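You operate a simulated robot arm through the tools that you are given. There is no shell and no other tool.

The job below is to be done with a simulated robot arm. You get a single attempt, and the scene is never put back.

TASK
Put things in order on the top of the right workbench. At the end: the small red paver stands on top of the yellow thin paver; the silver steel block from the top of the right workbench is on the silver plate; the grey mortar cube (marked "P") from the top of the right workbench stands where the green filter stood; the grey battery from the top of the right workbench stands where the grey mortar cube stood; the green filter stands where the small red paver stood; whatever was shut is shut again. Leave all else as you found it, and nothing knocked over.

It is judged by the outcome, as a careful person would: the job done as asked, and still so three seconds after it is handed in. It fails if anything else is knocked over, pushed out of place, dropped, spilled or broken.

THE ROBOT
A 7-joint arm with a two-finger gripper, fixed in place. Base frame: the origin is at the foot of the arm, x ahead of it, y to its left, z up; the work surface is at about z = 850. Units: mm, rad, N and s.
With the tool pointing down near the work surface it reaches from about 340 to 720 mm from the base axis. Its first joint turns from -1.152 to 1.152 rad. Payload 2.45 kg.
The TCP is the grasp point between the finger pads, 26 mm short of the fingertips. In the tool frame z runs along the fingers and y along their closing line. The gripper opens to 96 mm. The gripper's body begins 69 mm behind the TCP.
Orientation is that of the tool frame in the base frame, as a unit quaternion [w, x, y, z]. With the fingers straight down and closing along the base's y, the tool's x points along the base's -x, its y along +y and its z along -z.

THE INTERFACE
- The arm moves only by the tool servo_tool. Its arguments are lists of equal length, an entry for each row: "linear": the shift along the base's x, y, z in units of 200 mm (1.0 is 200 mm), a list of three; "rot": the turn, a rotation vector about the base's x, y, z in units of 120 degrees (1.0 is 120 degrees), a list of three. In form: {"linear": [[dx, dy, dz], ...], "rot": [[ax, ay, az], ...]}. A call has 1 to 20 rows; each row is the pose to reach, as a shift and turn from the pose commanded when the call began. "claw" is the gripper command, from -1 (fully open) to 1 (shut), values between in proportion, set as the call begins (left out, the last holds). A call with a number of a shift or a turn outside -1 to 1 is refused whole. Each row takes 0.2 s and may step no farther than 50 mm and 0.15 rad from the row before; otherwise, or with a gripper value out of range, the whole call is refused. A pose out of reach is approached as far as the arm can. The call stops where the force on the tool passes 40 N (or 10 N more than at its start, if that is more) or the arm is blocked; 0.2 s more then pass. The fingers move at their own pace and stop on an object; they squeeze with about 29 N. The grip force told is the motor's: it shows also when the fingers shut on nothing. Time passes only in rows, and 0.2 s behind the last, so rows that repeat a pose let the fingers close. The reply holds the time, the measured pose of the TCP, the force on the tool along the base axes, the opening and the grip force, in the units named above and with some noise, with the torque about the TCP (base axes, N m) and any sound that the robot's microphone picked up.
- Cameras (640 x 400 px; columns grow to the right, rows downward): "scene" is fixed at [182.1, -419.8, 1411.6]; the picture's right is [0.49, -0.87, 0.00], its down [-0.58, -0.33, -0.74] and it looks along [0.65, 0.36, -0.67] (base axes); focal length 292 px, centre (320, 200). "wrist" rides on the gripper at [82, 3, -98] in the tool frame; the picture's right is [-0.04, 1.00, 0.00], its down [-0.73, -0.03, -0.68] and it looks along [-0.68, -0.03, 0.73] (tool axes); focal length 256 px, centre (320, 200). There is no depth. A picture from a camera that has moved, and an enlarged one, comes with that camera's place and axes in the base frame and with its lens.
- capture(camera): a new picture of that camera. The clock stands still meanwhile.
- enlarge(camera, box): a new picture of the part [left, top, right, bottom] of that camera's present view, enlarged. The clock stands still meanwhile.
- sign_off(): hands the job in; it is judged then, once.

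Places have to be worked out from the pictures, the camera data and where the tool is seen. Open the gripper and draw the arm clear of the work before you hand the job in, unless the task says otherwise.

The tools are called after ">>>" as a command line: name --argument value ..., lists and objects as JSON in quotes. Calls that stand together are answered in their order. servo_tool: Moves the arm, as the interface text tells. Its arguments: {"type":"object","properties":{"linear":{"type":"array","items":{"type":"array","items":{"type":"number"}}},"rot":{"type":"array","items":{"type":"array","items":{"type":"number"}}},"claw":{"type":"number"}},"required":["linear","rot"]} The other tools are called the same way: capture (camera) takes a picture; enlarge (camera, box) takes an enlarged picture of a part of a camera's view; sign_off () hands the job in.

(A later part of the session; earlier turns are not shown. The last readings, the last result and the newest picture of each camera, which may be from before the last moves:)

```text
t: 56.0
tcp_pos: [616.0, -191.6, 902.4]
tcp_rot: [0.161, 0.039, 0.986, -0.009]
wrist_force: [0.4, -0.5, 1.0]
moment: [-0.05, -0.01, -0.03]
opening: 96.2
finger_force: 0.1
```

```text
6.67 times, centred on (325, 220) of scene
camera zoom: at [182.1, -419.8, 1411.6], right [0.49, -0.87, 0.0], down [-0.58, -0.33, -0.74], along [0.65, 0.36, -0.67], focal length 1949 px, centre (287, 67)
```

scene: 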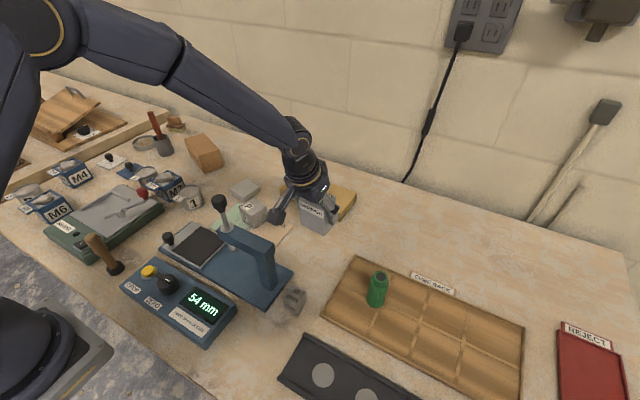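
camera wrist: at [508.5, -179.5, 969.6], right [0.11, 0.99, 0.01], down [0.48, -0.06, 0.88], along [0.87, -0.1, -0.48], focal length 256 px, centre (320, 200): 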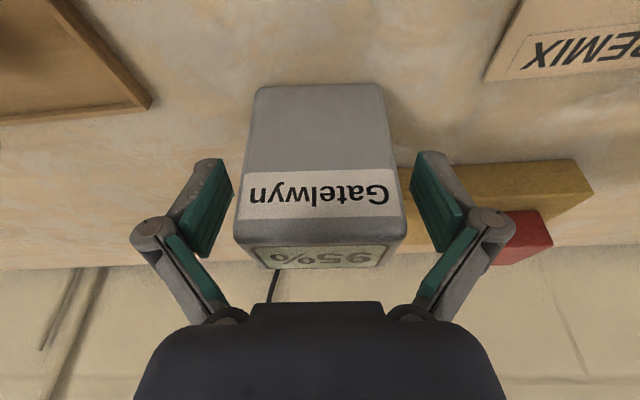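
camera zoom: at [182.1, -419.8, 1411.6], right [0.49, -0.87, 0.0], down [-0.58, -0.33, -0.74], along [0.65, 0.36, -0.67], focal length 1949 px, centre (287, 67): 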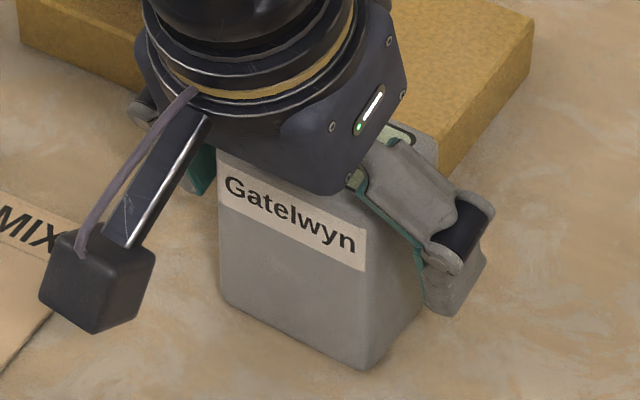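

The battery stands upright on the bench. I retract along the tool axis, then take the tilt out.

>>> servo_tool --linear '[[-0.06, 0.005, 0.18], [-0.12, 0.01, 0.36], [-0.17, 0.013, 0.54], [-0.17, 0.013, 0.58]]' --rot '[[0, 0, 0], [0, 0, 0], [0, 0, 0], [0, 0, 0]]'

>>> servo_tool --linear '[[0.07, -0.003, 0], [0.14, -0.006, 0], [0.19, -0.01, 0], [0.19, -0.01, 0]]' --rot '[[0.004, 0.05, 0], [0.008, 0.1, 0], [0.0117, 0.1496, 0], [0.0117, 0.1496, 0]]'

>>> capture --camera "wrist"

>>> capture --camera "scene"

```text
t: 57.0
tcp_pos: [581.7, -189.2, 1018.0]
tcp_rot: [0.161, 0.038, 0.986, -0.007]
wrist_force: [0.0, -0.4, 0.3]
moment: [0.0, 0.02, -0.01]
opening: 95.7
finger_force: 0.0
```

```text
t: 58.0
tcp_pos: [620.5, -190.8, 1017.7]
tcp_rot: [0.004, 0.038, 0.999, -0.002]
wrist_force: [0.0, 0.6, -0.3]
moment: [-0.02, 0.0, 0.04]
opening: 96.0
finger_force: 0.0
```

```text
taken
camera wrist: at [538.8, -180.9, 1115.8], right [0.12, 0.99, 0.0], down [0.72, -0.08, 0.68], along [0.68, -0.08, -0.73], focal length 256 px, centre (320, 200)
```

wrist: 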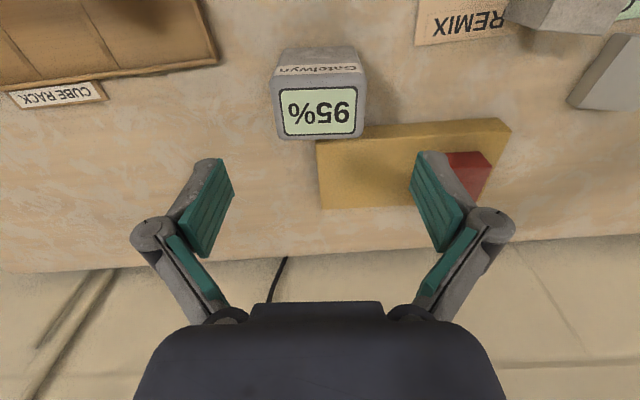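

```text
taken
```

scene: 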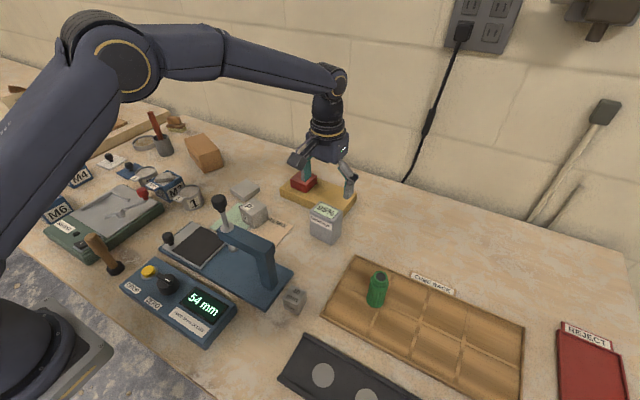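

Battery is under the gripper; I enlarge to centre accurately.

>>> enlarge --camera "wrist" --box '[255, 30, 385, 150]'

```text
3.33 times, centred on (320, 90) of wrist
camera zoom: at [538.8, -180.9, 1115.8], right [0.12, 0.99, 0.0], down [0.72, -0.08, 0.68], along [0.68, -0.08, -0.73], focal length 853 px, centre (320, 567)
```

zoom: 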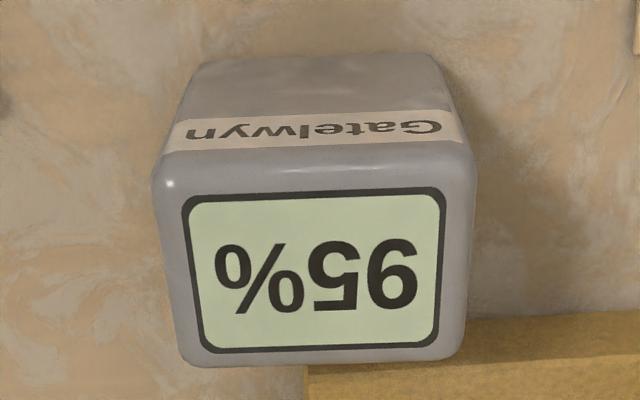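

The battery is square to the tool, 3 mm nearer than the TCP. I correct and descend to z≈896, then close.

>>> servo_tool --linear '[[-0.014, -0.002, -0.1], [-0.014, -0.002, -0.3], [-0.014, -0.002, -0.5], [-0.014, -0.002, -0.608], [-0.014, -0.002, -0.608]]' --rot '[[0, 0, 0], [0, 0, 0], [0, 0, 0], [0, 0, 0], [0, 0, 0]]'

>>> servo_tool --linear '[[0, 0, 0], [0, 0, 0], [0, 0, 0], [0, 0, 0], [0, 0, 0], [0, 0, 0]]' --rot '[[0, 0, 0], [0, 0, 0], [0, 0, 0], [0, 0, 0], [0, 0, 0], [0, 0, 0]]' --claw 1

>>> capture --camera "wrist"

```text
t: 59.2
tcp_pos: [617.1, -190.9, 896.6]
tcp_rot: [0.005, 0.038, 0.999, -0.002]
wrist_force: [-0.2, 1.1, 0.1]
moment: [0.02, 0.0, -0.01]
opening: 95.9
finger_force: 0.1
```

```text
t: 60.6
tcp_pos: [617.7, -190.7, 896.6]
tcp_rot: [0.005, 0.038, 0.999, -0.002]
wrist_force: [-2.5, 0.0, 12.1]
moment: [0.09, 0.35, -0.1]
opening: 68.4
finger_force: 29.2
```

```text
taken
camera wrist: at [536.1, -181.4, 994.7], right [0.12, 0.99, 0.0], down [0.72, -0.08, 0.69], along [0.68, -0.08, -0.73], focal length 256 px, centre (320, 200)
```

wrist: 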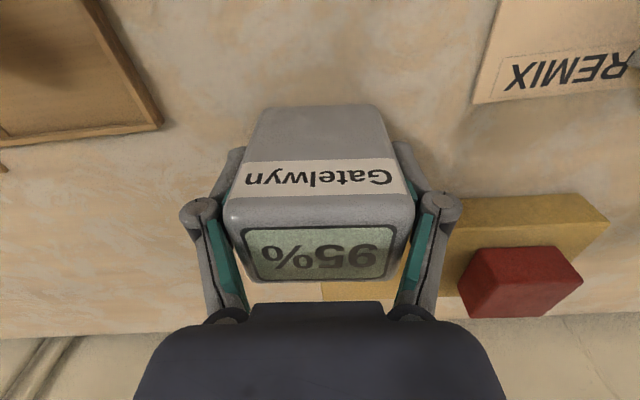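

Battery held vertically (68 mm). I lift it 190 mm and carry it, high over the press bar's end, towards the P cube's old place.

>>> servo_tool --linear '[[0, 0, 0.08], [0, 0, 0.3], [0, 0, 0.53], [0, 0, 0.76], [0, 0, 0.97]]' --rot '[[0, 0, 0], [0, 0, 0], [0, 0, 0], [0, 0, 0], [0, 0, 0]]'

>>> servo_tool --linear '[[-0.2, -0.01, 0], [-0.4, -0.02, 0], [-0.6, -0.03, 0], [-0.765, -0.037, 0]]' --rot '[[0, 0, -0.01], [0, 0, -0.02], [0, 0, -0.03], [0, 0, -0.038]]'

>>> servo_tool --linear '[[-0.2, -0.01, 0], [-0.4, -0.02, 0], [-0.6, -0.03, 0], [-0.765, -0.037, 0], [-0.765, -0.037, 0]]' --rot '[[0, 0, -0.004], [0, 0, -0.008], [0, 0, -0.012], [0, 0, -0.016], [0, 0, -0.016]]'

>>> capture --camera "wrist"

>>> capture --camera "scene"

```text
t: 61.8
tcp_pos: [617.3, -191.1, 1091.6]
tcp_rot: [0.004, 0.039, 0.999, -0.001]
wrist_force: [-0.4, 0.4, -4.7]
moment: [0.02, 0.01, -0.01]
opening: 67.7
finger_force: 28.9
```

```text
t: 62.8
tcp_pos: [463.0, -198.6, 1091.2]
tcp_rot: [0.005, 0.078, 0.997, -0.001]
wrist_force: [-0.3, 0.6, -4.7]
moment: [-0.01, -0.01, 0.0]
opening: 67.8
finger_force: 29.1
```

```text
t: 64.0
tcp_pos: [308.4, -206.7, 1090.6]
tcp_rot: [0.004, 0.094, 0.996, -0.002]
wrist_force: [-0.2, 0.3, -4.1]
moment: [-0.01, 0.01, 0.0]
opening: 67.6
finger_force: 29.4
```

```text
taken
camera wrist: at [230.2, -187.5, 1188.0], right [0.23, 0.97, 0.0], down [0.71, -0.16, 0.69], along [0.67, -0.16, -0.73], focal length 256 px, centre (320, 200)
```

wrist: 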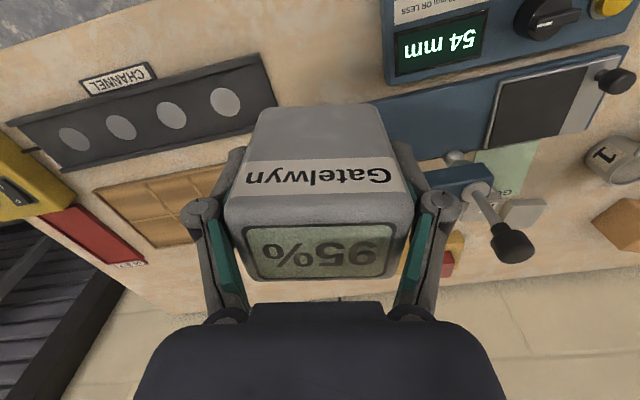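

```text
taken
```

scene: 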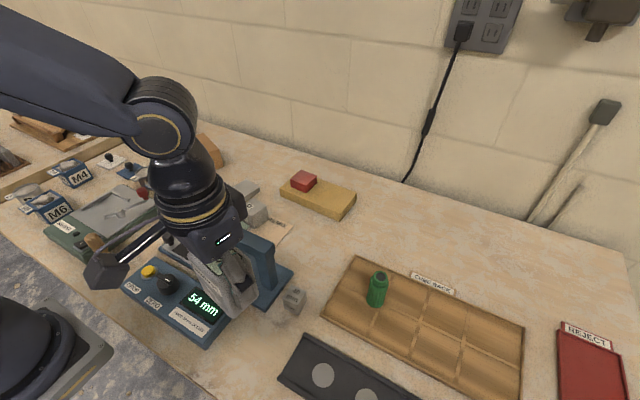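

Over the P cube's old place at about (310,-206). I descend to just above the bench with a 1.5 mm correction.

>>> servo_tool --linear '[[0.007, 0.002, -0.2], [0.007, 0.002, -0.42], [0.007, 0.002, -0.64], [0.007, 0.002, -0.8], [0.007, 0.002, -0.88], [0.007, 0.002, -0.88]]' --rot '[[0, 0, 0], [0, 0, 0], [0, 0, 0], [0, 0, 0], [0, 0, 0], [0, 0, 0]]'

>>> capture --camera "wrist"

>>> enlarge --camera "scene" --box '[160, 250, 340, 390]'

```text
t: 65.4
tcp_pos: [312.4, -205.2, 913.4]
tcp_rot: [0.004, 0.095, 0.995, -0.001]
wrist_force: [-0.6, -1.2, -3.4]
moment: [-0.03, -0.03, 0.01]
opening: 67.5
finger_force: 29.1
```

```text
taken
camera wrist: at [232.4, -186.4, 1011.4], right [0.23, 0.97, 0.0], down [0.71, -0.16, 0.69], along [0.67, -0.16, -0.73], focal length 256 px, centre (320, 200)
```

wrist: 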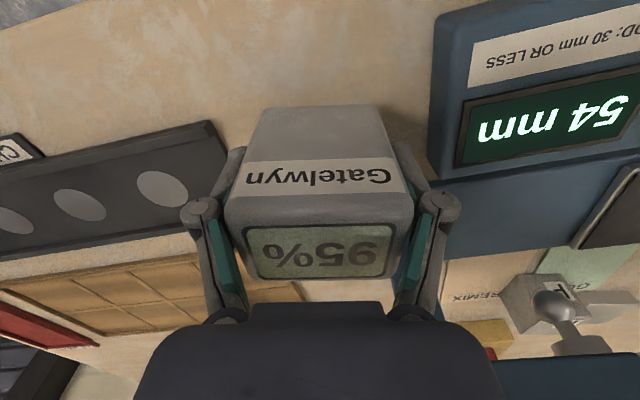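

```text
2.86 times, centred on (250, 320) of scene
camera zoom: at [182.2, -419.9, 1411.6], right [0.49, -0.87, 0.0], down [-0.58, -0.33, -0.74], along [0.65, 0.36, -0.67], focal length 835 px, centre (520, -143)
```

zoom: 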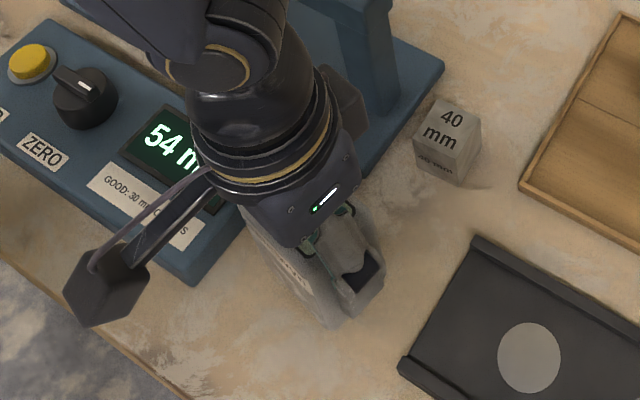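

Clear on all sides. I lower gradually to contact.

>>> servo_tool --linear '[[0, 0, -0.03], [0, 0, -0.055], [0, 0, -0.055]]' --rot '[[0, 0, 0], [0, 0, 0], [0, 0, 0]]'

>>> servo_tool --linear '[[0, 0, -0.01], [0, 0, -0.01]]' --rot '[[0, 0, 0], [0, 0, 0]]'

>>> servo_tool --linear '[[0, 0, -0.008], [0, 0, -0.008]]' --rot '[[0, 0, 0], [0, 0, 0]]'

```text
t: 66.2
tcp_pos: [312.0, -204.7, 903.9]
tcp_rot: [0.003, 0.095, 0.996, -0.002]
wrist_force: [-1.3, -0.7, -4.5]
moment: [-0.03, -0.01, -0.03]
opening: 67.7
finger_force: 28.4
```

```text
t: 66.8
tcp_pos: [313.5, -204.2, 901.2]
tcp_rot: [0.005, 0.094, 0.996, -0.001]
wrist_force: [0.2, 0.7, -3.8]
moment: [0.02, 0.02, 0.0]
opening: 67.9
finger_force: 29.2
```

```text
t: 67.4
tcp_pos: [313.7, -206.1, 898.5]
tcp_rot: [0.005, 0.095, 0.995, -0.001]
wrist_force: [-0.8, -0.1, -3.9]
moment: [-0.01, -0.01, -0.01]
opening: 68.0
finger_force: 29.5
```

Still hanging at about 898.5; two more small steps.

>>> servo_tool --linear '[[0, 0, -0.006], [0, 0, -0.006]]' --rot '[[0, 0, 0], [0, 0, 0]]'

>>> servo_tool --linear '[[0, 0, -0.006], [0, 0, -0.006]]' --rot '[[0, 0, 0], [0, 0, 0]]'

```text
t: 68.0
tcp_pos: [312.5, -204.4, 898.2]
tcp_rot: [0.005, 0.094, 0.996, 0.0]
wrist_force: [-0.2, -0.8, -3.7]
moment: [0.0, 0.01, 0.03]
opening: 67.5
finger_force: 29.4
```

```text
t: 68.6
tcp_pos: [312.3, -205.5, 898.3]
tcp_rot: [0.004, 0.094, 0.996, -0.002]
wrist_force: [-3.4, 0.9, 27.6]
moment: [0.53, 0.58, 0.13]
opening: 67.8
finger_force: 29.2
```

Firm contact. I ease up half a millimetre and open the fingers to about 84 mm.

>>> servo_tool --linear '[[0, 0, 0.004], [0, 0, 0.004]]' --rot '[[0, 0, 0], [0, 0, 0]]'

>>> servo_tool --linear '[[0, 0, 0], [0, 0, 0], [0, 0, 0]]' --rot '[[0, 0, 0], [0, 0, 0], [0, 0, 0]]' --claw -0.75

>>> capture --camera "wrist"

```text
t: 69.2
tcp_pos: [312.9, -205.6, 897.9]
tcp_rot: [0.005, 0.095, 0.995, -0.002]
wrist_force: [1.5, -2.4, 1.5]
moment: [0.08, -0.16, -0.07]
opening: 67.8
finger_force: 28.7
```

```text
t: 70.0
tcp_pos: [312.4, -204.6, 898.0]
tcp_rot: [0.005, 0.093, 0.996, -0.001]
wrist_force: [-0.4, -0.4, 0.4]
moment: [0.0, -0.01, -0.05]
opening: 83.8
finger_force: 0.0
```

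```text
taken
camera wrist: at [233.1, -186.5, 995.9], right [0.23, 0.97, 0.0], down [0.71, -0.16, 0.69], along [0.67, -0.16, -0.73], focal length 256 px, centre (320, 200)
```

wrist: 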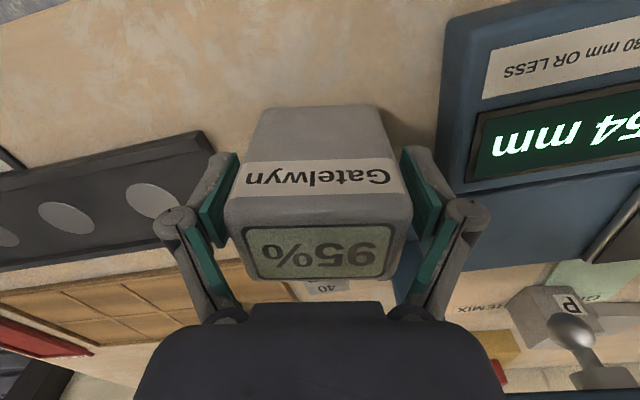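

The battery stands where the P cube stood. I rise straight up.

>>> servo_tool --linear '[[0, 0, 0.15], [0, 0, 0.35], [0, 0, 0.58], [0, 0, 0.8], [0, 0, 0.96]]' --rot '[[0, 0, 0], [0, 0, 0], [0, 0, 0], [0, 0, 0], [0, 0, 0]]'

>>> servo_tool --linear '[[0.18, -0.04, 0], [0.36, -0.08, 0], [0.552, -0.115, 0], [0.552, -0.115, 0], [0.552, -0.115, 0], [0.552, -0.115, 0], [0.552, -0.115, 0], [0.552, -0.115, 0], [0.552, -0.115, 0], [0.552, -0.115, 0], [0.552, -0.115, 0], [0.552, -0.115, 0], [0.552, -0.115, 0], [0.552, -0.115, 0]]' --rot '[[0, 0, 0.0665], [0, 0, 0.133], [0, 0, 0.2], [0, 0, 0.266], [0, 0, 0.333], [0, 0, 0.4], [0, 0, 0.466], [0, 0, 0.532], [0, 0, 0.6], [0, 0, 0.665], [0, 0, 0.732], [0, 0, 0.8], [0, 0, 0.865], [0, 0, 0.865]]' --claw -0.3

>>> capture --camera "wrist"

>>> capture --camera "scene"

```text
t: 71.2
tcp_pos: [314.0, -204.7, 1092.8]
tcp_rot: [0.004, 0.095, 0.995, -0.002]
wrist_force: [-0.3, -0.4, -0.1]
moment: [-0.01, -0.04, -0.01]
opening: 84.1
finger_force: 0.0
```

```text
t: 74.2
tcp_pos: [423.0, -228.6, 1091.5]
tcp_rot: [-0.004, 0.726, -0.688, -0.003]
wrist_force: [0.6, -1.0, 0.9]
moment: [-0.02, -0.01, 0.0]
opening: 62.4
finger_force: 0.0
```

```text
taken
camera wrist: at [424.5, -311.1, 1188.1], right [-1.0, -0.01, 0.0], down [-0.01, 0.73, 0.69], along [-0.01, 0.69, -0.73], focal length 256 px, centre (320, 200)
```

wrist: 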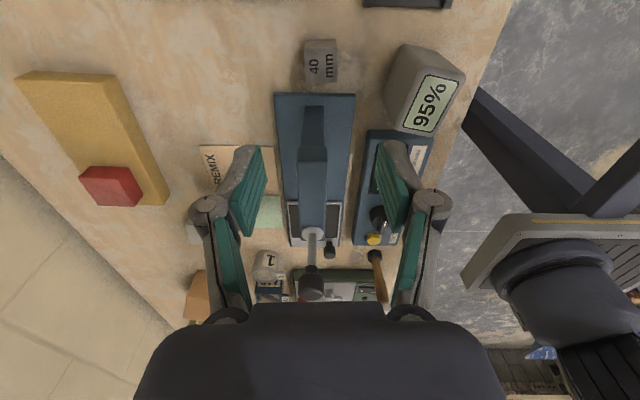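

```text
taken
```

scene: 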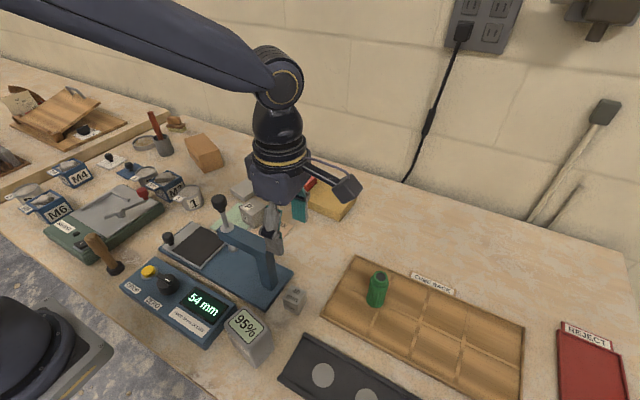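

Turning worked; the camera now looks in +y with the bar ahead of it. I enlarge the 40 mm block to centre.

>>> enlarge --camera "wrist" --box '[270, 20, 370, 110]'

>>> enlarge --camera "wrist" --box '[230, 80, 450, 310]'

```text
4.44 times, centred on (320, 65) of wrist
camera zoom: at [424.5, -311.1, 1188.1], right [-1.0, -0.01, 0.0], down [-0.01, 0.73, 0.69], along [-0.01, 0.69, -0.73], focal length 1138 px, centre (320, 800)
```

zoom: 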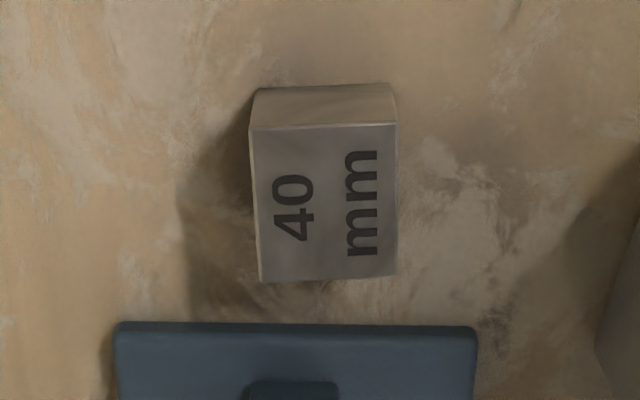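

```text
1.74 times, centred on (340, 195) of wrist
camera zoom: at [424.5, -311.1, 1188.1], right [-1.0, -0.01, 0.0], down [-0.01, 0.73, 0.69], along [-0.01, 0.69, -0.73], focal length 445 px, centre (285, 209)
```

zoom: 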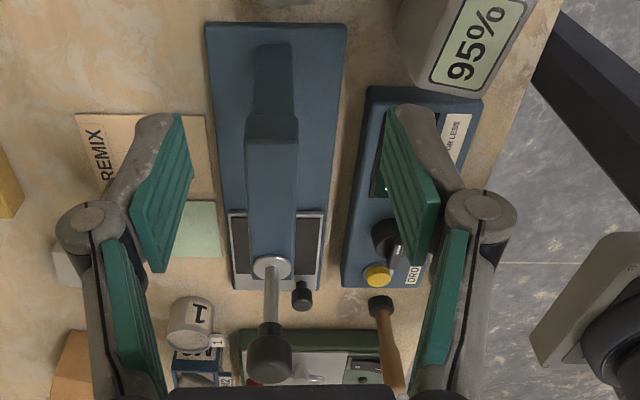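

The block is centred at (422,-227), square to the tool. I descend in two stages with the opening at 62 mm, watching clearance to the press bar.

>>> servo_tool --linear '[[-0.006, 0.005, -0.2], [-0.006, 0.005, -0.4], [-0.006, 0.005, -0.6], [-0.006, 0.005, -0.65], [-0.006, 0.005, -0.65]]' --rot '[[-0.0048, 0, 0], [-0.0048, 0, 0], [-0.0048, 0, 0], [-0.0048, 0, 0], [-0.0048, 0, 0]]'

>>> capture --camera "wrist"

>>> enlarge --camera "scene" --box '[200, 180, 380, 330]'

```text
t: 75.4
tcp_pos: [421.1, -228.4, 961.5]
tcp_rot: [0.0, 0.724, -0.689, 0.001]
wrist_force: [-0.6, 0.5, -0.1]
moment: [-0.02, 0.01, 0.0]
opening: 62.3
finger_force: 0.0
```

```text
taken
camera wrist: at [423.5, -309.1, 1058.2], right [-1.0, -0.01, 0.0], down [-0.01, 0.73, 0.68], along [-0.01, 0.68, -0.73], focal length 256 px, centre (320, 200)
```

wrist: 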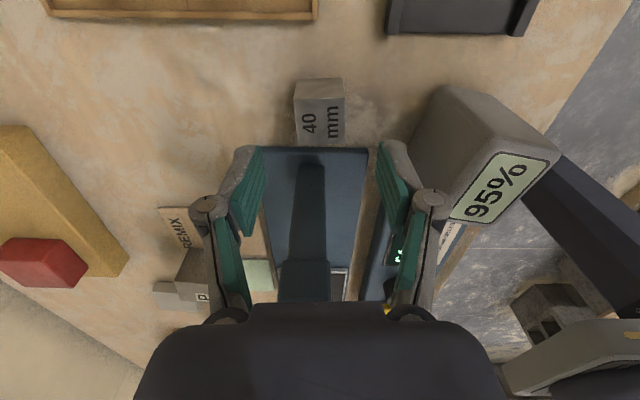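

```text
2.67 times, centred on (290, 255) of scene
camera zoom: at [182.1, -419.8, 1411.6], right [0.49, -0.87, 0.0], down [-0.58, -0.33, -0.74], along [0.65, 0.36, -0.67], focal length 780 px, centre (400, 53)
```

zoom: 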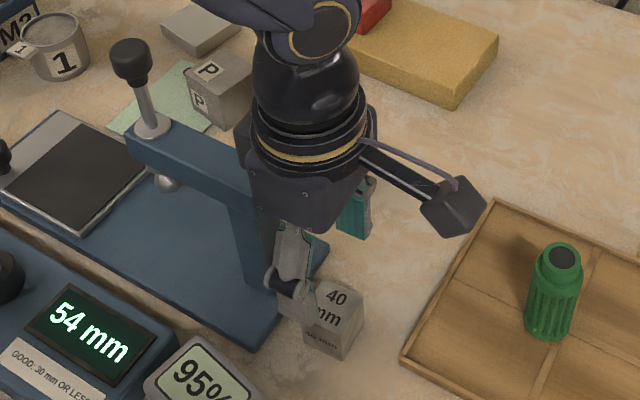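

I check where the bar end lies relative to the gripper before going lower.

>>> enlarge --camera "wrist" --box '[240, 140, 400, 310]'

>>> enlarge --camera "scene" --box '[235, 210, 315, 280]'

```text
2.35 times, centred on (320, 225) of wrist
camera zoom: at [423.5, -309.1, 1058.2], right [-1.0, -0.01, 0.0], down [-0.01, 0.73, 0.68], along [-0.01, 0.68, -0.73], focal length 602 px, centre (320, 141)
```

zoom: 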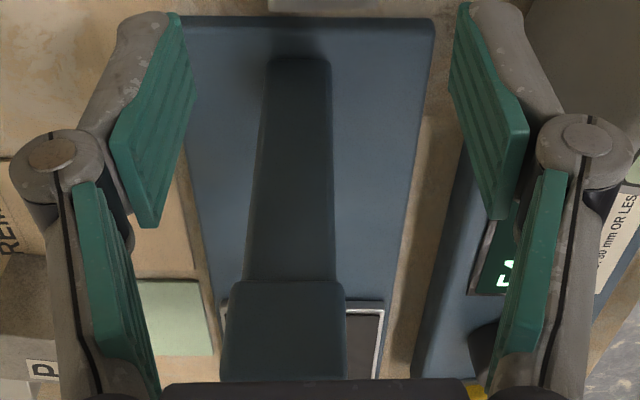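

```text
5.71 times, centred on (275, 245) of scene
camera zoom: at [182.1, -419.8, 1411.6], right [0.49, -0.87, 0.0], down [-0.58, -0.33, -0.74], along [0.65, 0.36, -0.67], focal length 1670 px, centre (577, -57)
```

zoom: 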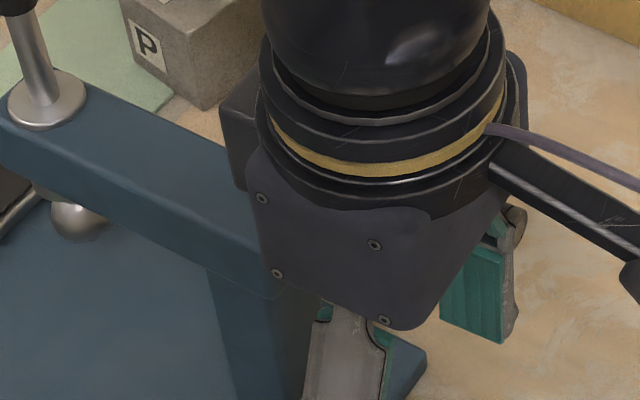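

The bar end is at y≈-173 (z 965–993), about 40 mm from the gripper body – clear. I descend to z≈886 and close on the block.

>>> servo_tool --linear '[[0, 0, -0.15], [0, 0, -0.28], [0, 0, -0.375], [0, 0, -0.375]]' --rot '[[0, 0, 0], [0, 0, 0], [0, 0, 0], [0, 0, 0]]'

>>> servo_tool --linear '[[0, 0, 0], [0, 0, 0], [0, 0, 0], [0, 0, 0], [0, 0, 0]]' --rot '[[0, 0, 0], [0, 0, 0], [0, 0, 0], [0, 0, 0], [0, 0, 0]]' --claw 1

>>> capture --camera "wrist"

```text
t: 76.4
tcp_pos: [421.9, -228.1, 884.8]
tcp_rot: [-0.001, 0.725, -0.689, 0.001]
wrist_force: [-0.2, 0.3, -0.4]
moment: [0.02, 0.0, 0.0]
opening: 62.4
finger_force: 0.1
```

```text
t: 77.6
tcp_pos: [423.0, -226.3, 884.4]
tcp_rot: [0.0, 0.725, -0.689, 0.001]
wrist_force: [-1.3, 0.0, 1.2]
moment: [-0.02, 0.07, 0.01]
opening: 34.6
finger_force: 28.8
```

```text
taken
camera wrist: at [423.5, -309.5, 983.6], right [-1.0, -0.01, 0.0], down [-0.01, 0.73, 0.68], along [-0.01, 0.68, -0.73], focal length 256 px, centre (320, 200)
```

wrist: 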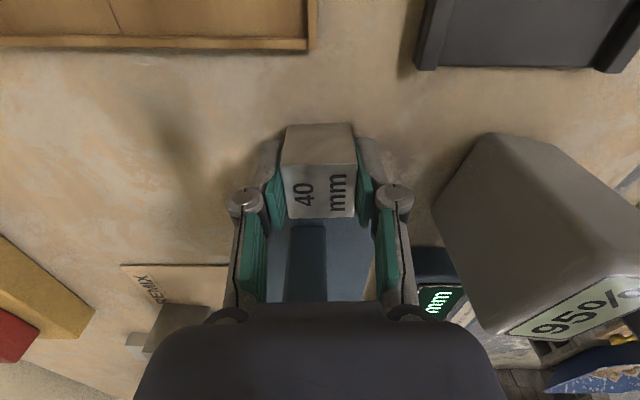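

The block is held (34.6 mm). I lift 200 mm and carry it out around the press towards the silver plate at (655,97).

>>> servo_tool --linear '[[0, 0, 0.1], [0, 0, 0.3], [0, 0, 0.54], [0, 0, 0.78], [0, 0, 1.0], [0.22, 0, 1.0], [0.44, 0, 1.0], [0.66, 0, 1.0], [0.89, 0.03, 1.0]]' --rot '[[0, 0, 0], [0, 0, 0], [0, 0, 0], [0, 0, 0], [0, 0, 0], [0, 0, 0], [0, 0, 0], [0, 0, 0], [0, 0, 0]]'

>>> servo_tool --linear '[[0.03, 0.2, 0], [0.06, 0.4, 0], [0.1, 0.6, 0], [0.14, 0.8, 0]]' --rot '[[0, 0, -0.014], [0, 0, -0.028], [0, 0, -0.042], [0, 0, -0.056]]'

>>> servo_tool --linear '[[0.03, 0.2, 0], [0.06, 0.4, 0], [0.1, 0.6, 0], [0.13, 0.785, 0], [0.13, 0.785, -0.2], [0.13, 0.785, -0.4], [0.13, 0.785, -0.5], [0.13, 0.785, -0.5]]' --rot '[[0, 0, -0.014], [0, 0, -0.028], [0, 0, -0.042], [0, 0, -0.0565], [0, 0, -0.0565], [0, 0, -0.0565], [0, 0, -0.0565], [0, 0, -0.0565]]'

>>> capture --camera "wrist"

>>> capture --camera "scene"

```text
t: 79.6
tcp_pos: [600.2, -220.4, 1085.2]
tcp_rot: [0.001, 0.725, -0.689, 0.0]
wrist_force: [-0.9, -1.1, -3.2]
moment: [-0.01, -0.02, -0.02]
opening: 34.6
finger_force: 29.2
```

```text
t: 80.6
tcp_pos: [628.0, -61.0, 1086.0]
tcp_rot: [0.0, -0.682, 0.731, -0.002]
wrist_force: [-0.1, 0.8, -4.4]
moment: [-0.01, -0.02, 0.0]
opening: 34.8
finger_force: 28.8
```

```text
t: 82.4
tcp_pos: [654.3, 96.3, 984.6]
tcp_rot: [0.0, -0.639, 0.769, -0.001]
wrist_force: [-0.1, 0.0, -2.9]
moment: [0.02, -0.03, -0.01]
opening: 34.8
finger_force: 29.3
```

```text
taken
camera wrist: at [636.8, 16.3, 1083.1], right [-0.97, 0.22, 0.0], down [0.16, 0.72, 0.68], along [0.15, 0.66, -0.73], focal length 256 px, centre (320, 200)
```

wrist: 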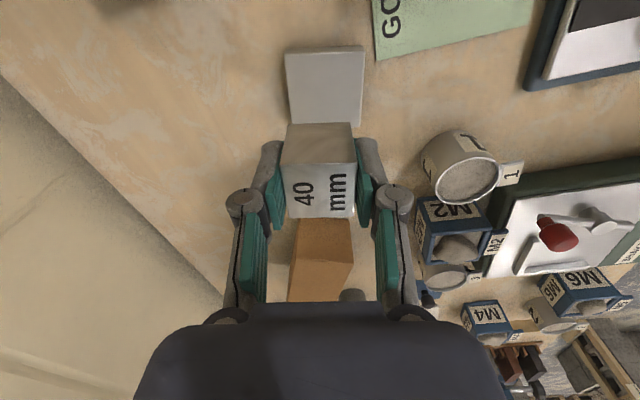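

```text
taken
```

scene: 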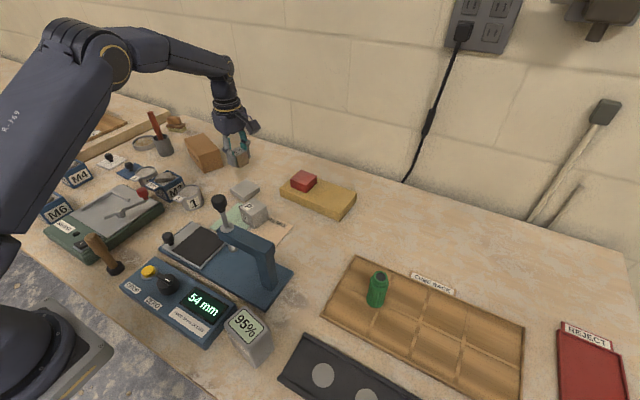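

The plate is visible just ahead of the held block; I enlarge it to place the block at its centre.

>>> enlarge --camera "wrist" --box '[265, 35, 385, 225]'

>>> enlarge --camera "scene" --box '[210, 130, 280, 200]'

```text
2.11 times, centred on (325, 130) of wrist
camera zoom: at [636.8, 16.3, 1083.1], right [-0.97, 0.22, 0.0], down [0.16, 0.72, 0.68], along [0.15, 0.66, -0.73], focal length 539 px, centre (310, 347)
```

zoom: 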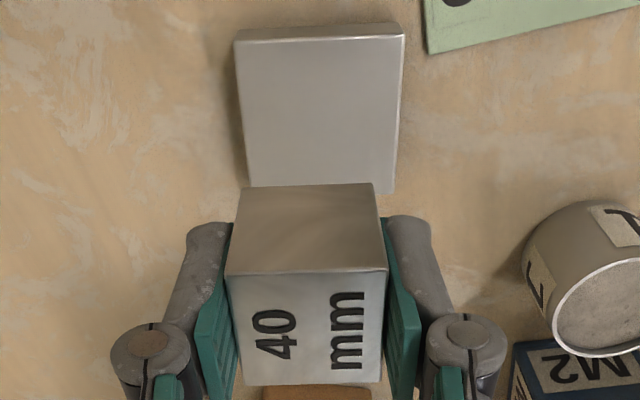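

```text
5.71 times, centred on (245, 165) of scene
camera zoom: at [182.2, -419.8, 1411.6], right [0.49, -0.87, 0.0], down [-0.58, -0.33, -0.74], along [0.65, 0.36, -0.67], focal length 1670 px, centre (749, 400)
```

zoom: 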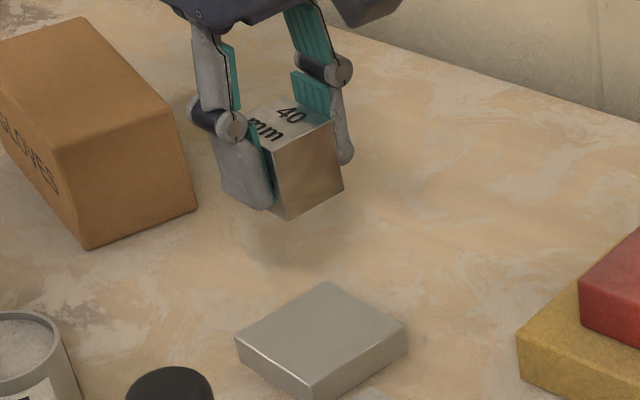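

The plate centre lies about 4 mm to the -x side of the TCP. I correct and lower to just above the plate.

>>> servo_tool --linear '[[-0.021, -0.005, -0.1], [-0.021, -0.005, -0.25], [-0.021, -0.005, -0.38], [-0.021, -0.005, -0.38]]' --rot '[[0, 0, 0], [0, 0, 0], [0, 0, 0], [0, 0, 0]]'

>>> capture --camera "wrist"

>>> enlarge --camera "scene" --box '[210, 150, 290, 220]'

```text
t: 83.4
tcp_pos: [650.0, 94.0, 908.3]
tcp_rot: [0.0, -0.639, 0.769, -0.001]
wrist_force: [0.2, 0.4, -4.1]
moment: [0.02, 0.02, -0.01]
opening: 34.7
finger_force: 29.1
```

```text
taken
camera wrist: at [631.6, 14.4, 1007.1], right [-0.97, 0.22, 0.0], down [0.16, 0.72, 0.68], along [0.15, 0.66, -0.73], focal length 256 px, centre (320, 200)
```

wrist: 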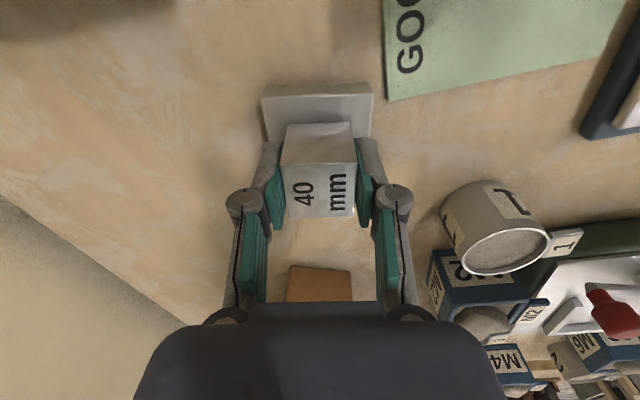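

```text
5.71 times, centred on (250, 185) of scene
camera zoom: at [182.2, -419.8, 1411.6], right [0.49, -0.87, 0.0], down [-0.58, -0.33, -0.74], along [0.65, 0.36, -0.67], focal length 1670 px, centre (720, 286)
```

zoom: 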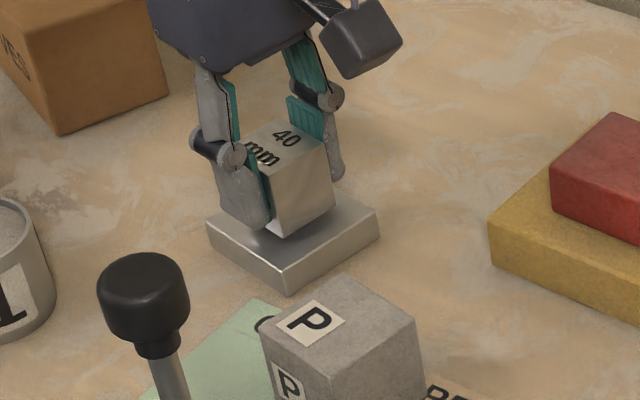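

Well over the plate. I lower in small steps to contact.

>>> servo_tool --linear '[[0, 0, -0.01], [0, 0, -0.02], [0, 0, -0.02]]' --rot '[[0, 0, 0], [0, 0, 0], [0, 0, 0]]'

>>> servo_tool --linear '[[0, 0, -0.008], [0, 0, -0.008]]' --rot '[[0, 0, 0], [0, 0, 0]]'

>>> servo_tool --linear '[[0, 0, -0.006], [0, 0, -0.006]]' --rot '[[0, 0, 0], [0, 0, 0]]'

```text
t: 84.2
tcp_pos: [650.0, 94.6, 905.7]
tcp_rot: [0.0, -0.639, 0.769, -0.001]
wrist_force: [0.1, -0.4, -3.7]
moment: [0.0, 0.03, 0.01]
opening: 34.7
finger_force: 28.9
```

```text
t: 84.8
tcp_pos: [649.3, 94.5, 903.0]
tcp_rot: [0.0, -0.639, 0.769, -0.001]
wrist_force: [-0.9, -0.2, -3.2]
moment: [0.0, 0.0, 0.01]
opening: 34.5
finger_force: 29.0
```

```text
t: 85.4
tcp_pos: [649.0, 95.1, 903.9]
tcp_rot: [0.0, -0.639, 0.769, 0.0]
wrist_force: [-2.9, -0.3, 3.0]
moment: [-0.06, 0.12, -0.03]
opening: 34.5
finger_force: 28.7
```

Contact made (force changed by ~6 N). I open the fingers to release.

>>> servo_tool --linear '[[0, 0, 0], [0, 0, 0], [0, 0, 0], [0, 0, 0]]' --rot '[[0, 0, 0], [0, 0, 0], [0, 0, 0], [0, 0, 0]]' --claw -0.4

>>> capture --camera "wrist"

>>> enlarge --camera "scene" --box '[210, 150, 290, 220]'

```text
t: 86.4
tcp_pos: [649.3, 93.8, 902.2]
tcp_rot: [-0.001, -0.639, 0.769, -0.002]
wrist_force: [0.0, 0.4, -0.3]
moment: [-0.01, 0.02, 0.01]
opening: 67.0
finger_force: 0.0
```

```text
taken
camera wrist: at [631.8, 14.7, 1001.0], right [-0.97, 0.22, 0.0], down [0.16, 0.72, 0.68], along [0.15, 0.66, -0.73], focal length 256 px, centre (320, 200)
```

wrist: 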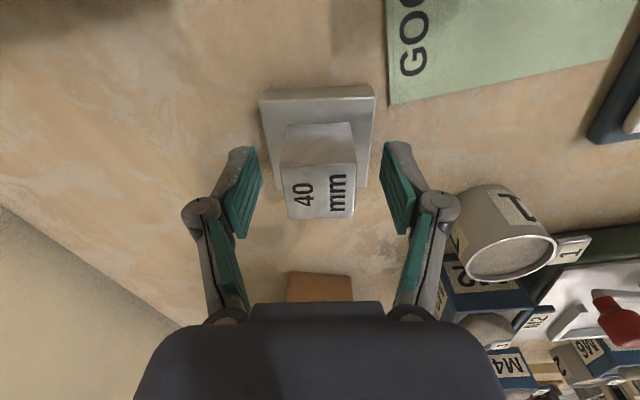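

```text
5.71 times, centred on (250, 185) of scene
camera zoom: at [182.1, -419.8, 1411.6], right [0.49, -0.87, 0.0], down [-0.58, -0.33, -0.74], along [0.65, 0.36, -0.67], focal length 1670 px, centre (720, 286)
```

zoom: 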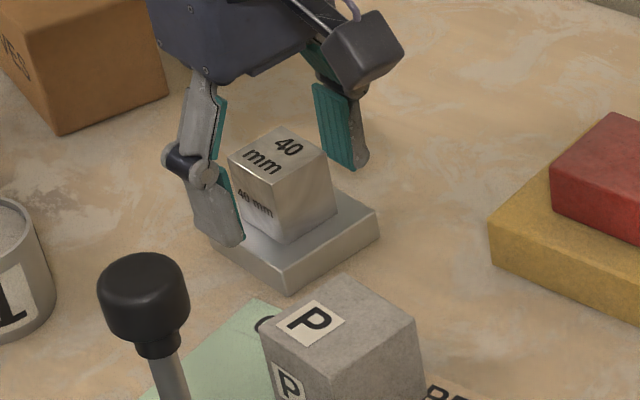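

The block sits squarely on the plate. I rise, then turn the tool back and move above the press plunger knob to restore its 62 mm reading.

>>> servo_tool --linear '[[0, 0, 0.2], [0, 0, 0.42], [0, 0, 0.65], [0, 0, 0.88], [0, 0, 1.0]]' --rot '[[0, 0, 0], [0, 0, 0], [0, 0, 0], [0, 0, 0], [0, 0, 0]]'

>>> servo_tool --linear '[[-0.05, -0.04, 0.03], [-0.1, -0.08, 0.06], [-0.15, -0.12, 0.09], [-0.2, -0.16, 0.12], [-0.25, -0.2, 0.15], [-0.3, -0.24, 0.18], [-0.35, -0.28, 0.21], [-0.4, -0.32, 0.24], [-0.45, -0.36, 0.27], [-0.5, -0.4, 0.3], [-0.55, -0.43, 0.33]]' --rot '[[0, 0, -0.068], [0, 0, -0.136], [0, 0, -0.204], [0, 0, -0.272], [0, 0, -0.34], [0, 0, -0.408], [0, 0, -0.476], [0, 0, -0.544], [0, 0, -0.612], [0, 0, -0.68], [0, 0, -0.746]]'

>>> capture --camera "wrist"

>>> capture --camera "scene"

```text
t: 87.6
tcp_pos: [649.9, 94.6, 1104.8]
tcp_rot: [-0.001, -0.639, 0.769, 0.0]
wrist_force: [-0.5, 0.1, -0.7]
moment: [0.0, 0.01, 0.03]
opening: 67.1
finger_force: 0.0
```

```text
t: 90.0
tcp_pos: [540.1, 8.4, 1168.5]
tcp_rot: [-0.002, 0.089, 0.996, -0.001]
wrist_force: [0.3, 0.7, -0.5]
moment: [0.0, 0.0, -0.01]
opening: 67.2
finger_force: 0.1
```

```text
taken
camera wrist: at [460.4, 26.6, 1267.4], right [0.22, 0.98, 0.0], down [0.72, -0.16, 0.68], along [0.66, -0.15, -0.73], focal length 256 px, centre (320, 200)
```

wrist: 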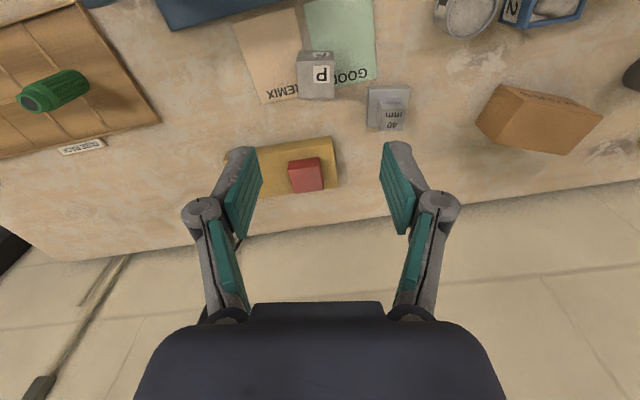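

```text
taken
```

scene: 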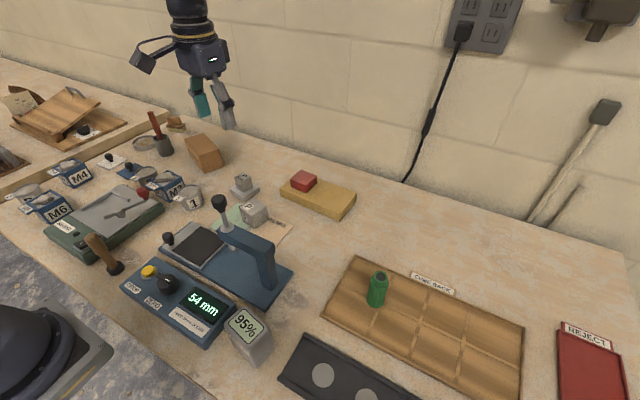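

Everything is placed; only the plunger remains. I measure the knob in the scene view and move above it at the present height.

>>> enlarge --camera "scene" --box '[190, 180, 260, 240]'

>>> servo_tool --linear '[[-0.14, -0.105, 0], [-0.27, -0.21, 0], [-0.41, -0.315, 0], [-0.545, -0.42, 0], [-0.545, -0.42, 0]]' --rot '[[0, 0, 0], [0, 0, 0], [0, 0, 0], [0, 0, 0], [0, 0, 0]]'

>>> capture --camera "wrist"

```text
6.67 times, centred on (225, 210) of scene
camera zoom: at [182.1, -419.8, 1411.6], right [0.49, -0.87, 0.0], down [-0.58, -0.33, -0.74], along [0.65, 0.36, -0.67], focal length 1949 px, centre (953, 133)
```

zoom: 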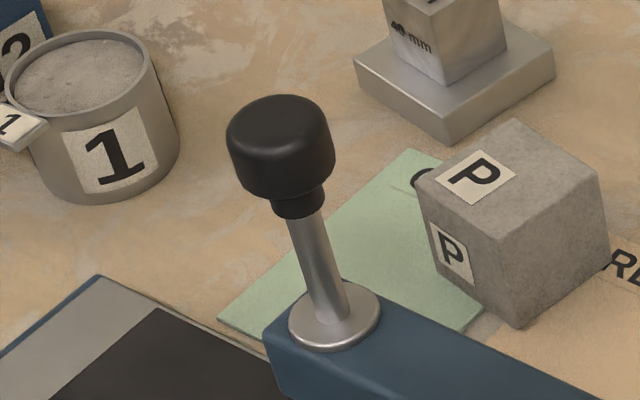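

```text
t: 91.2
tcp_pos: [429.4, -75.2, 1168.1]
tcp_rot: [-0.001, 0.089, 0.996, -0.001]
wrist_force: [1.1, 0.7, 0.1]
moment: [0.01, 0.0, -0.03]
opening: 67.1
finger_force: 0.1
```

```text
taken
camera wrist: at [351.1, -57.9, 1267.0], right [0.21, 0.98, 0.0], down [0.72, -0.16, 0.68], along [0.66, -0.15, -0.73], focal length 256 px, centre (320, 200)
```

wrist: 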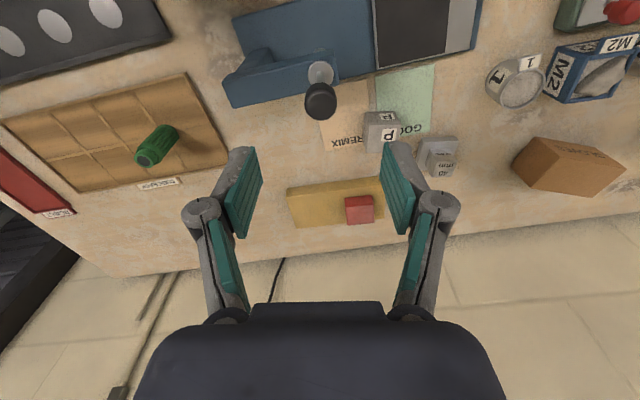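

Knob centre at (430.7,-75.5,~1060), directly under the TCP. I descend around it with the fingers open.

>>> servo_tool --linear '[[0, 0, -0.2], [0, 0, -0.4], [0, 0, -0.53], [0, 0, -0.53]]' --rot '[[0, 0, 0], [0, 0, 0], [0, 0, 0], [0, 0, 0]]'

>>> capture --camera "wrist"

>>> enlarge --camera "scene" --box '[150, 150, 300, 280]'

```text
t: 92.2
tcp_pos: [429.9, -76.9, 1062.4]
tcp_rot: [0.0, 0.088, 0.996, -0.001]
wrist_force: [-0.2, -0.5, 0.1]
moment: [0.04, -0.01, -0.04]
opening: 67.5
finger_force: 0.1
```

```text
taken
camera wrist: at [351.2, -58.1, 1160.5], right [0.21, 0.98, 0.0], down [0.72, -0.16, 0.68], along [0.66, -0.15, -0.73], focal length 256 px, centre (320, 200)
```

wrist: 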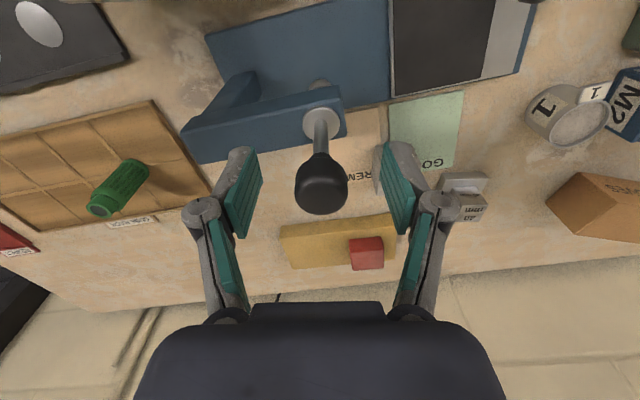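

```text
3.08 times, centred on (225, 215) of scene
camera zoom: at [182.1, -419.8, 1411.6], right [0.49, -0.87, 0.0], down [-0.58, -0.33, -0.74], along [0.65, 0.36, -0.67], focal length 900 px, centre (612, 154)
```

zoom: 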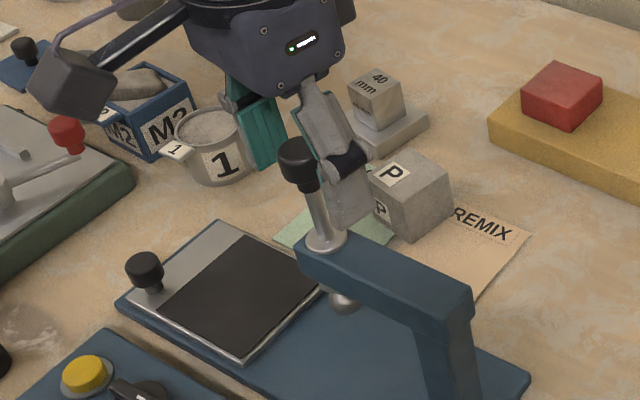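

The knob sits exactly at the grasp point. I close on it gently and hold.

>>> servo_tool --linear '[[0, 0, 0], [0, 0, 0], [0, 0, 0], [0, 0, 0], [0, 0, 0]]' --rot '[[0, 0, 0], [0, 0, 0], [0, 0, 0], [0, 0, 0], [0, 0, 0]]' --claw 1

>>> enlarge --camera "scene" --box '[110, 180, 300, 350]'

```text
t: 93.4
tcp_pos: [430.4, -75.4, 1062.1]
tcp_rot: [-0.001, 0.087, 0.996, -0.003]
wrist_force: [1.1, 5.0, -1.7]
moment: [0.05, -0.02, -0.01]
opening: 23.9
finger_force: 45.3
```

```text
2.35 times, centred on (205, 265) of scene
camera zoom: at [182.2, -419.7, 1411.7], right [0.49, -0.87, 0.0], down [-0.58, -0.33, -0.74], along [0.65, 0.36, -0.67], focal length 688 px, centre (591, 47)
```

zoom: 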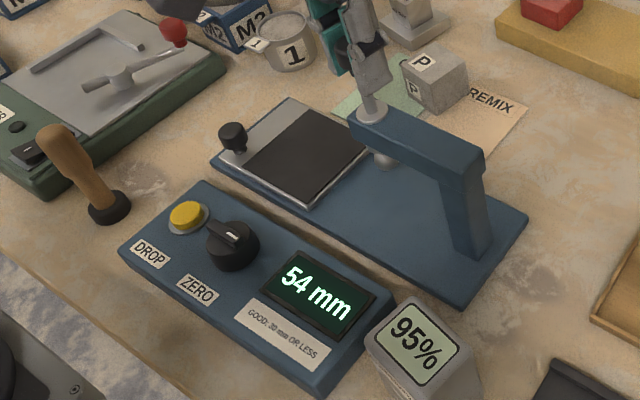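

Gripped at 23.9 mm with the display at 54. I raise 4 mm and read the display and force.

>>> servo_tool --linear '[[0, 0, 0.01], [0, 0, 0.02], [0, 0, 0.02]]' --rot '[[0, 0, 0], [0, 0, 0], [0, 0, 0]]'

>>> enlarge --camera "scene" --box '[110, 180, 300, 350]'

```text
t: 94.2
tcp_pos: [430.6, -75.2, 1066.2]
tcp_rot: [-0.001, 0.087, 0.996, -0.001]
wrist_force: [1.6, 8.1, -2.1]
moment: [0.08, 0.29, 0.02]
opening: 23.8
finger_force: 45.2
```

```text
2.35 times, centred on (205, 265) of scene
camera zoom: at [182.2, -419.6, 1411.7], right [0.49, -0.87, 0.0], down [-0.58, -0.33, -0.74], along [0.65, 0.36, -0.67], focal length 688 px, centre (591, 47)
```

zoom: 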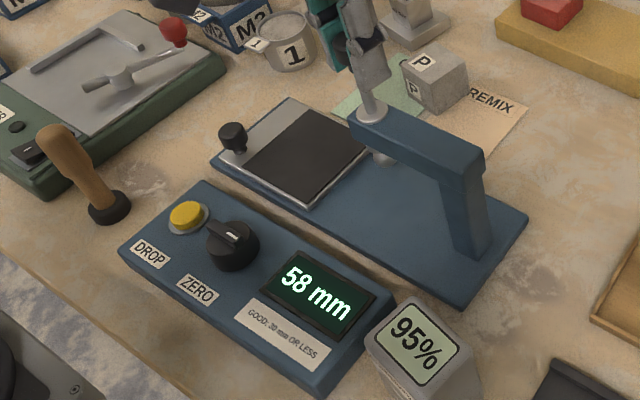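

The display follows: 58 mm after 4 mm. I raise 4 mm more.

>>> servo_tool --linear '[[0, 0, 0.01], [0, 0, 0.02], [0, 0, 0.02]]' --rot '[[0, 0, 0], [0, 0, 0], [0, 0, 0]]'

>>> enlarge --camera "scene" --box '[110, 180, 300, 350]'

```text
t: 95.0
tcp_pos: [429.6, -75.0, 1071.9]
tcp_rot: [-0.001, 0.088, 0.996, -0.001]
wrist_force: [2.1, 8.1, -2.0]
moment: [0.1, 0.39, -0.01]
opening: 24.1
finger_force: 45.0
```

```text
2.35 times, centred on (205, 265) of scene
camera zoom: at [182.2, -419.6, 1411.7], right [0.49, -0.87, 0.0], down [-0.58, -0.33, -0.74], along [0.65, 0.36, -0.67], focal length 688 px, centre (591, 47)
```

zoom: 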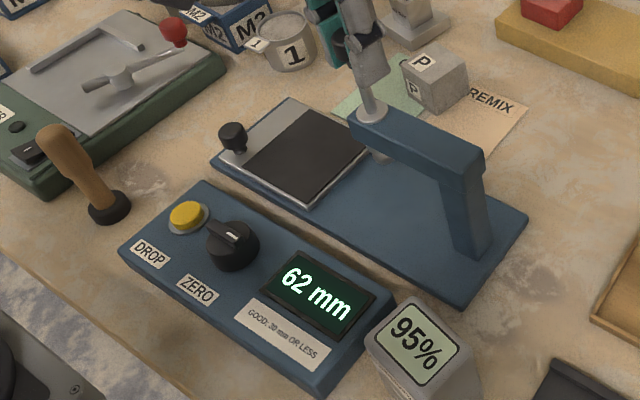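

The display reads 62 mm again. I open the fingers and check that it stays.

>>> servo_tool --linear '[[0, 0, 0], [0, 0, 0], [0, 0, 0], [0, 0, 0], [0, 0, 0]]' --rot '[[0, 0, 0], [0, 0, 0], [0, 0, 0], [0, 0, 0], [0, 0, 0]]' --claw -0.5

>>> enlarge --camera "scene" --box '[110, 180, 300, 350]'

```text
t: 96.2
tcp_pos: [430.6, -74.7, 1070.8]
tcp_rot: [-0.001, 0.088, 0.996, -0.001]
wrist_force: [-0.2, -0.2, -0.7]
moment: [-0.01, -0.03, 0.03]
opening: 72.0
finger_force: 0.0
```

```text
2.35 times, centred on (205, 265) of scene
camera zoom: at [182.1, -419.8, 1411.6], right [0.49, -0.87, 0.0], down [-0.58, -0.33, -0.74], along [0.65, 0.36, -0.67], focal length 688 px, centre (591, 47)
```

zoom: 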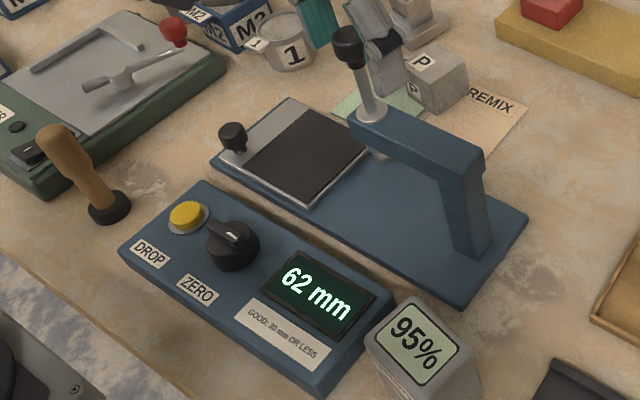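

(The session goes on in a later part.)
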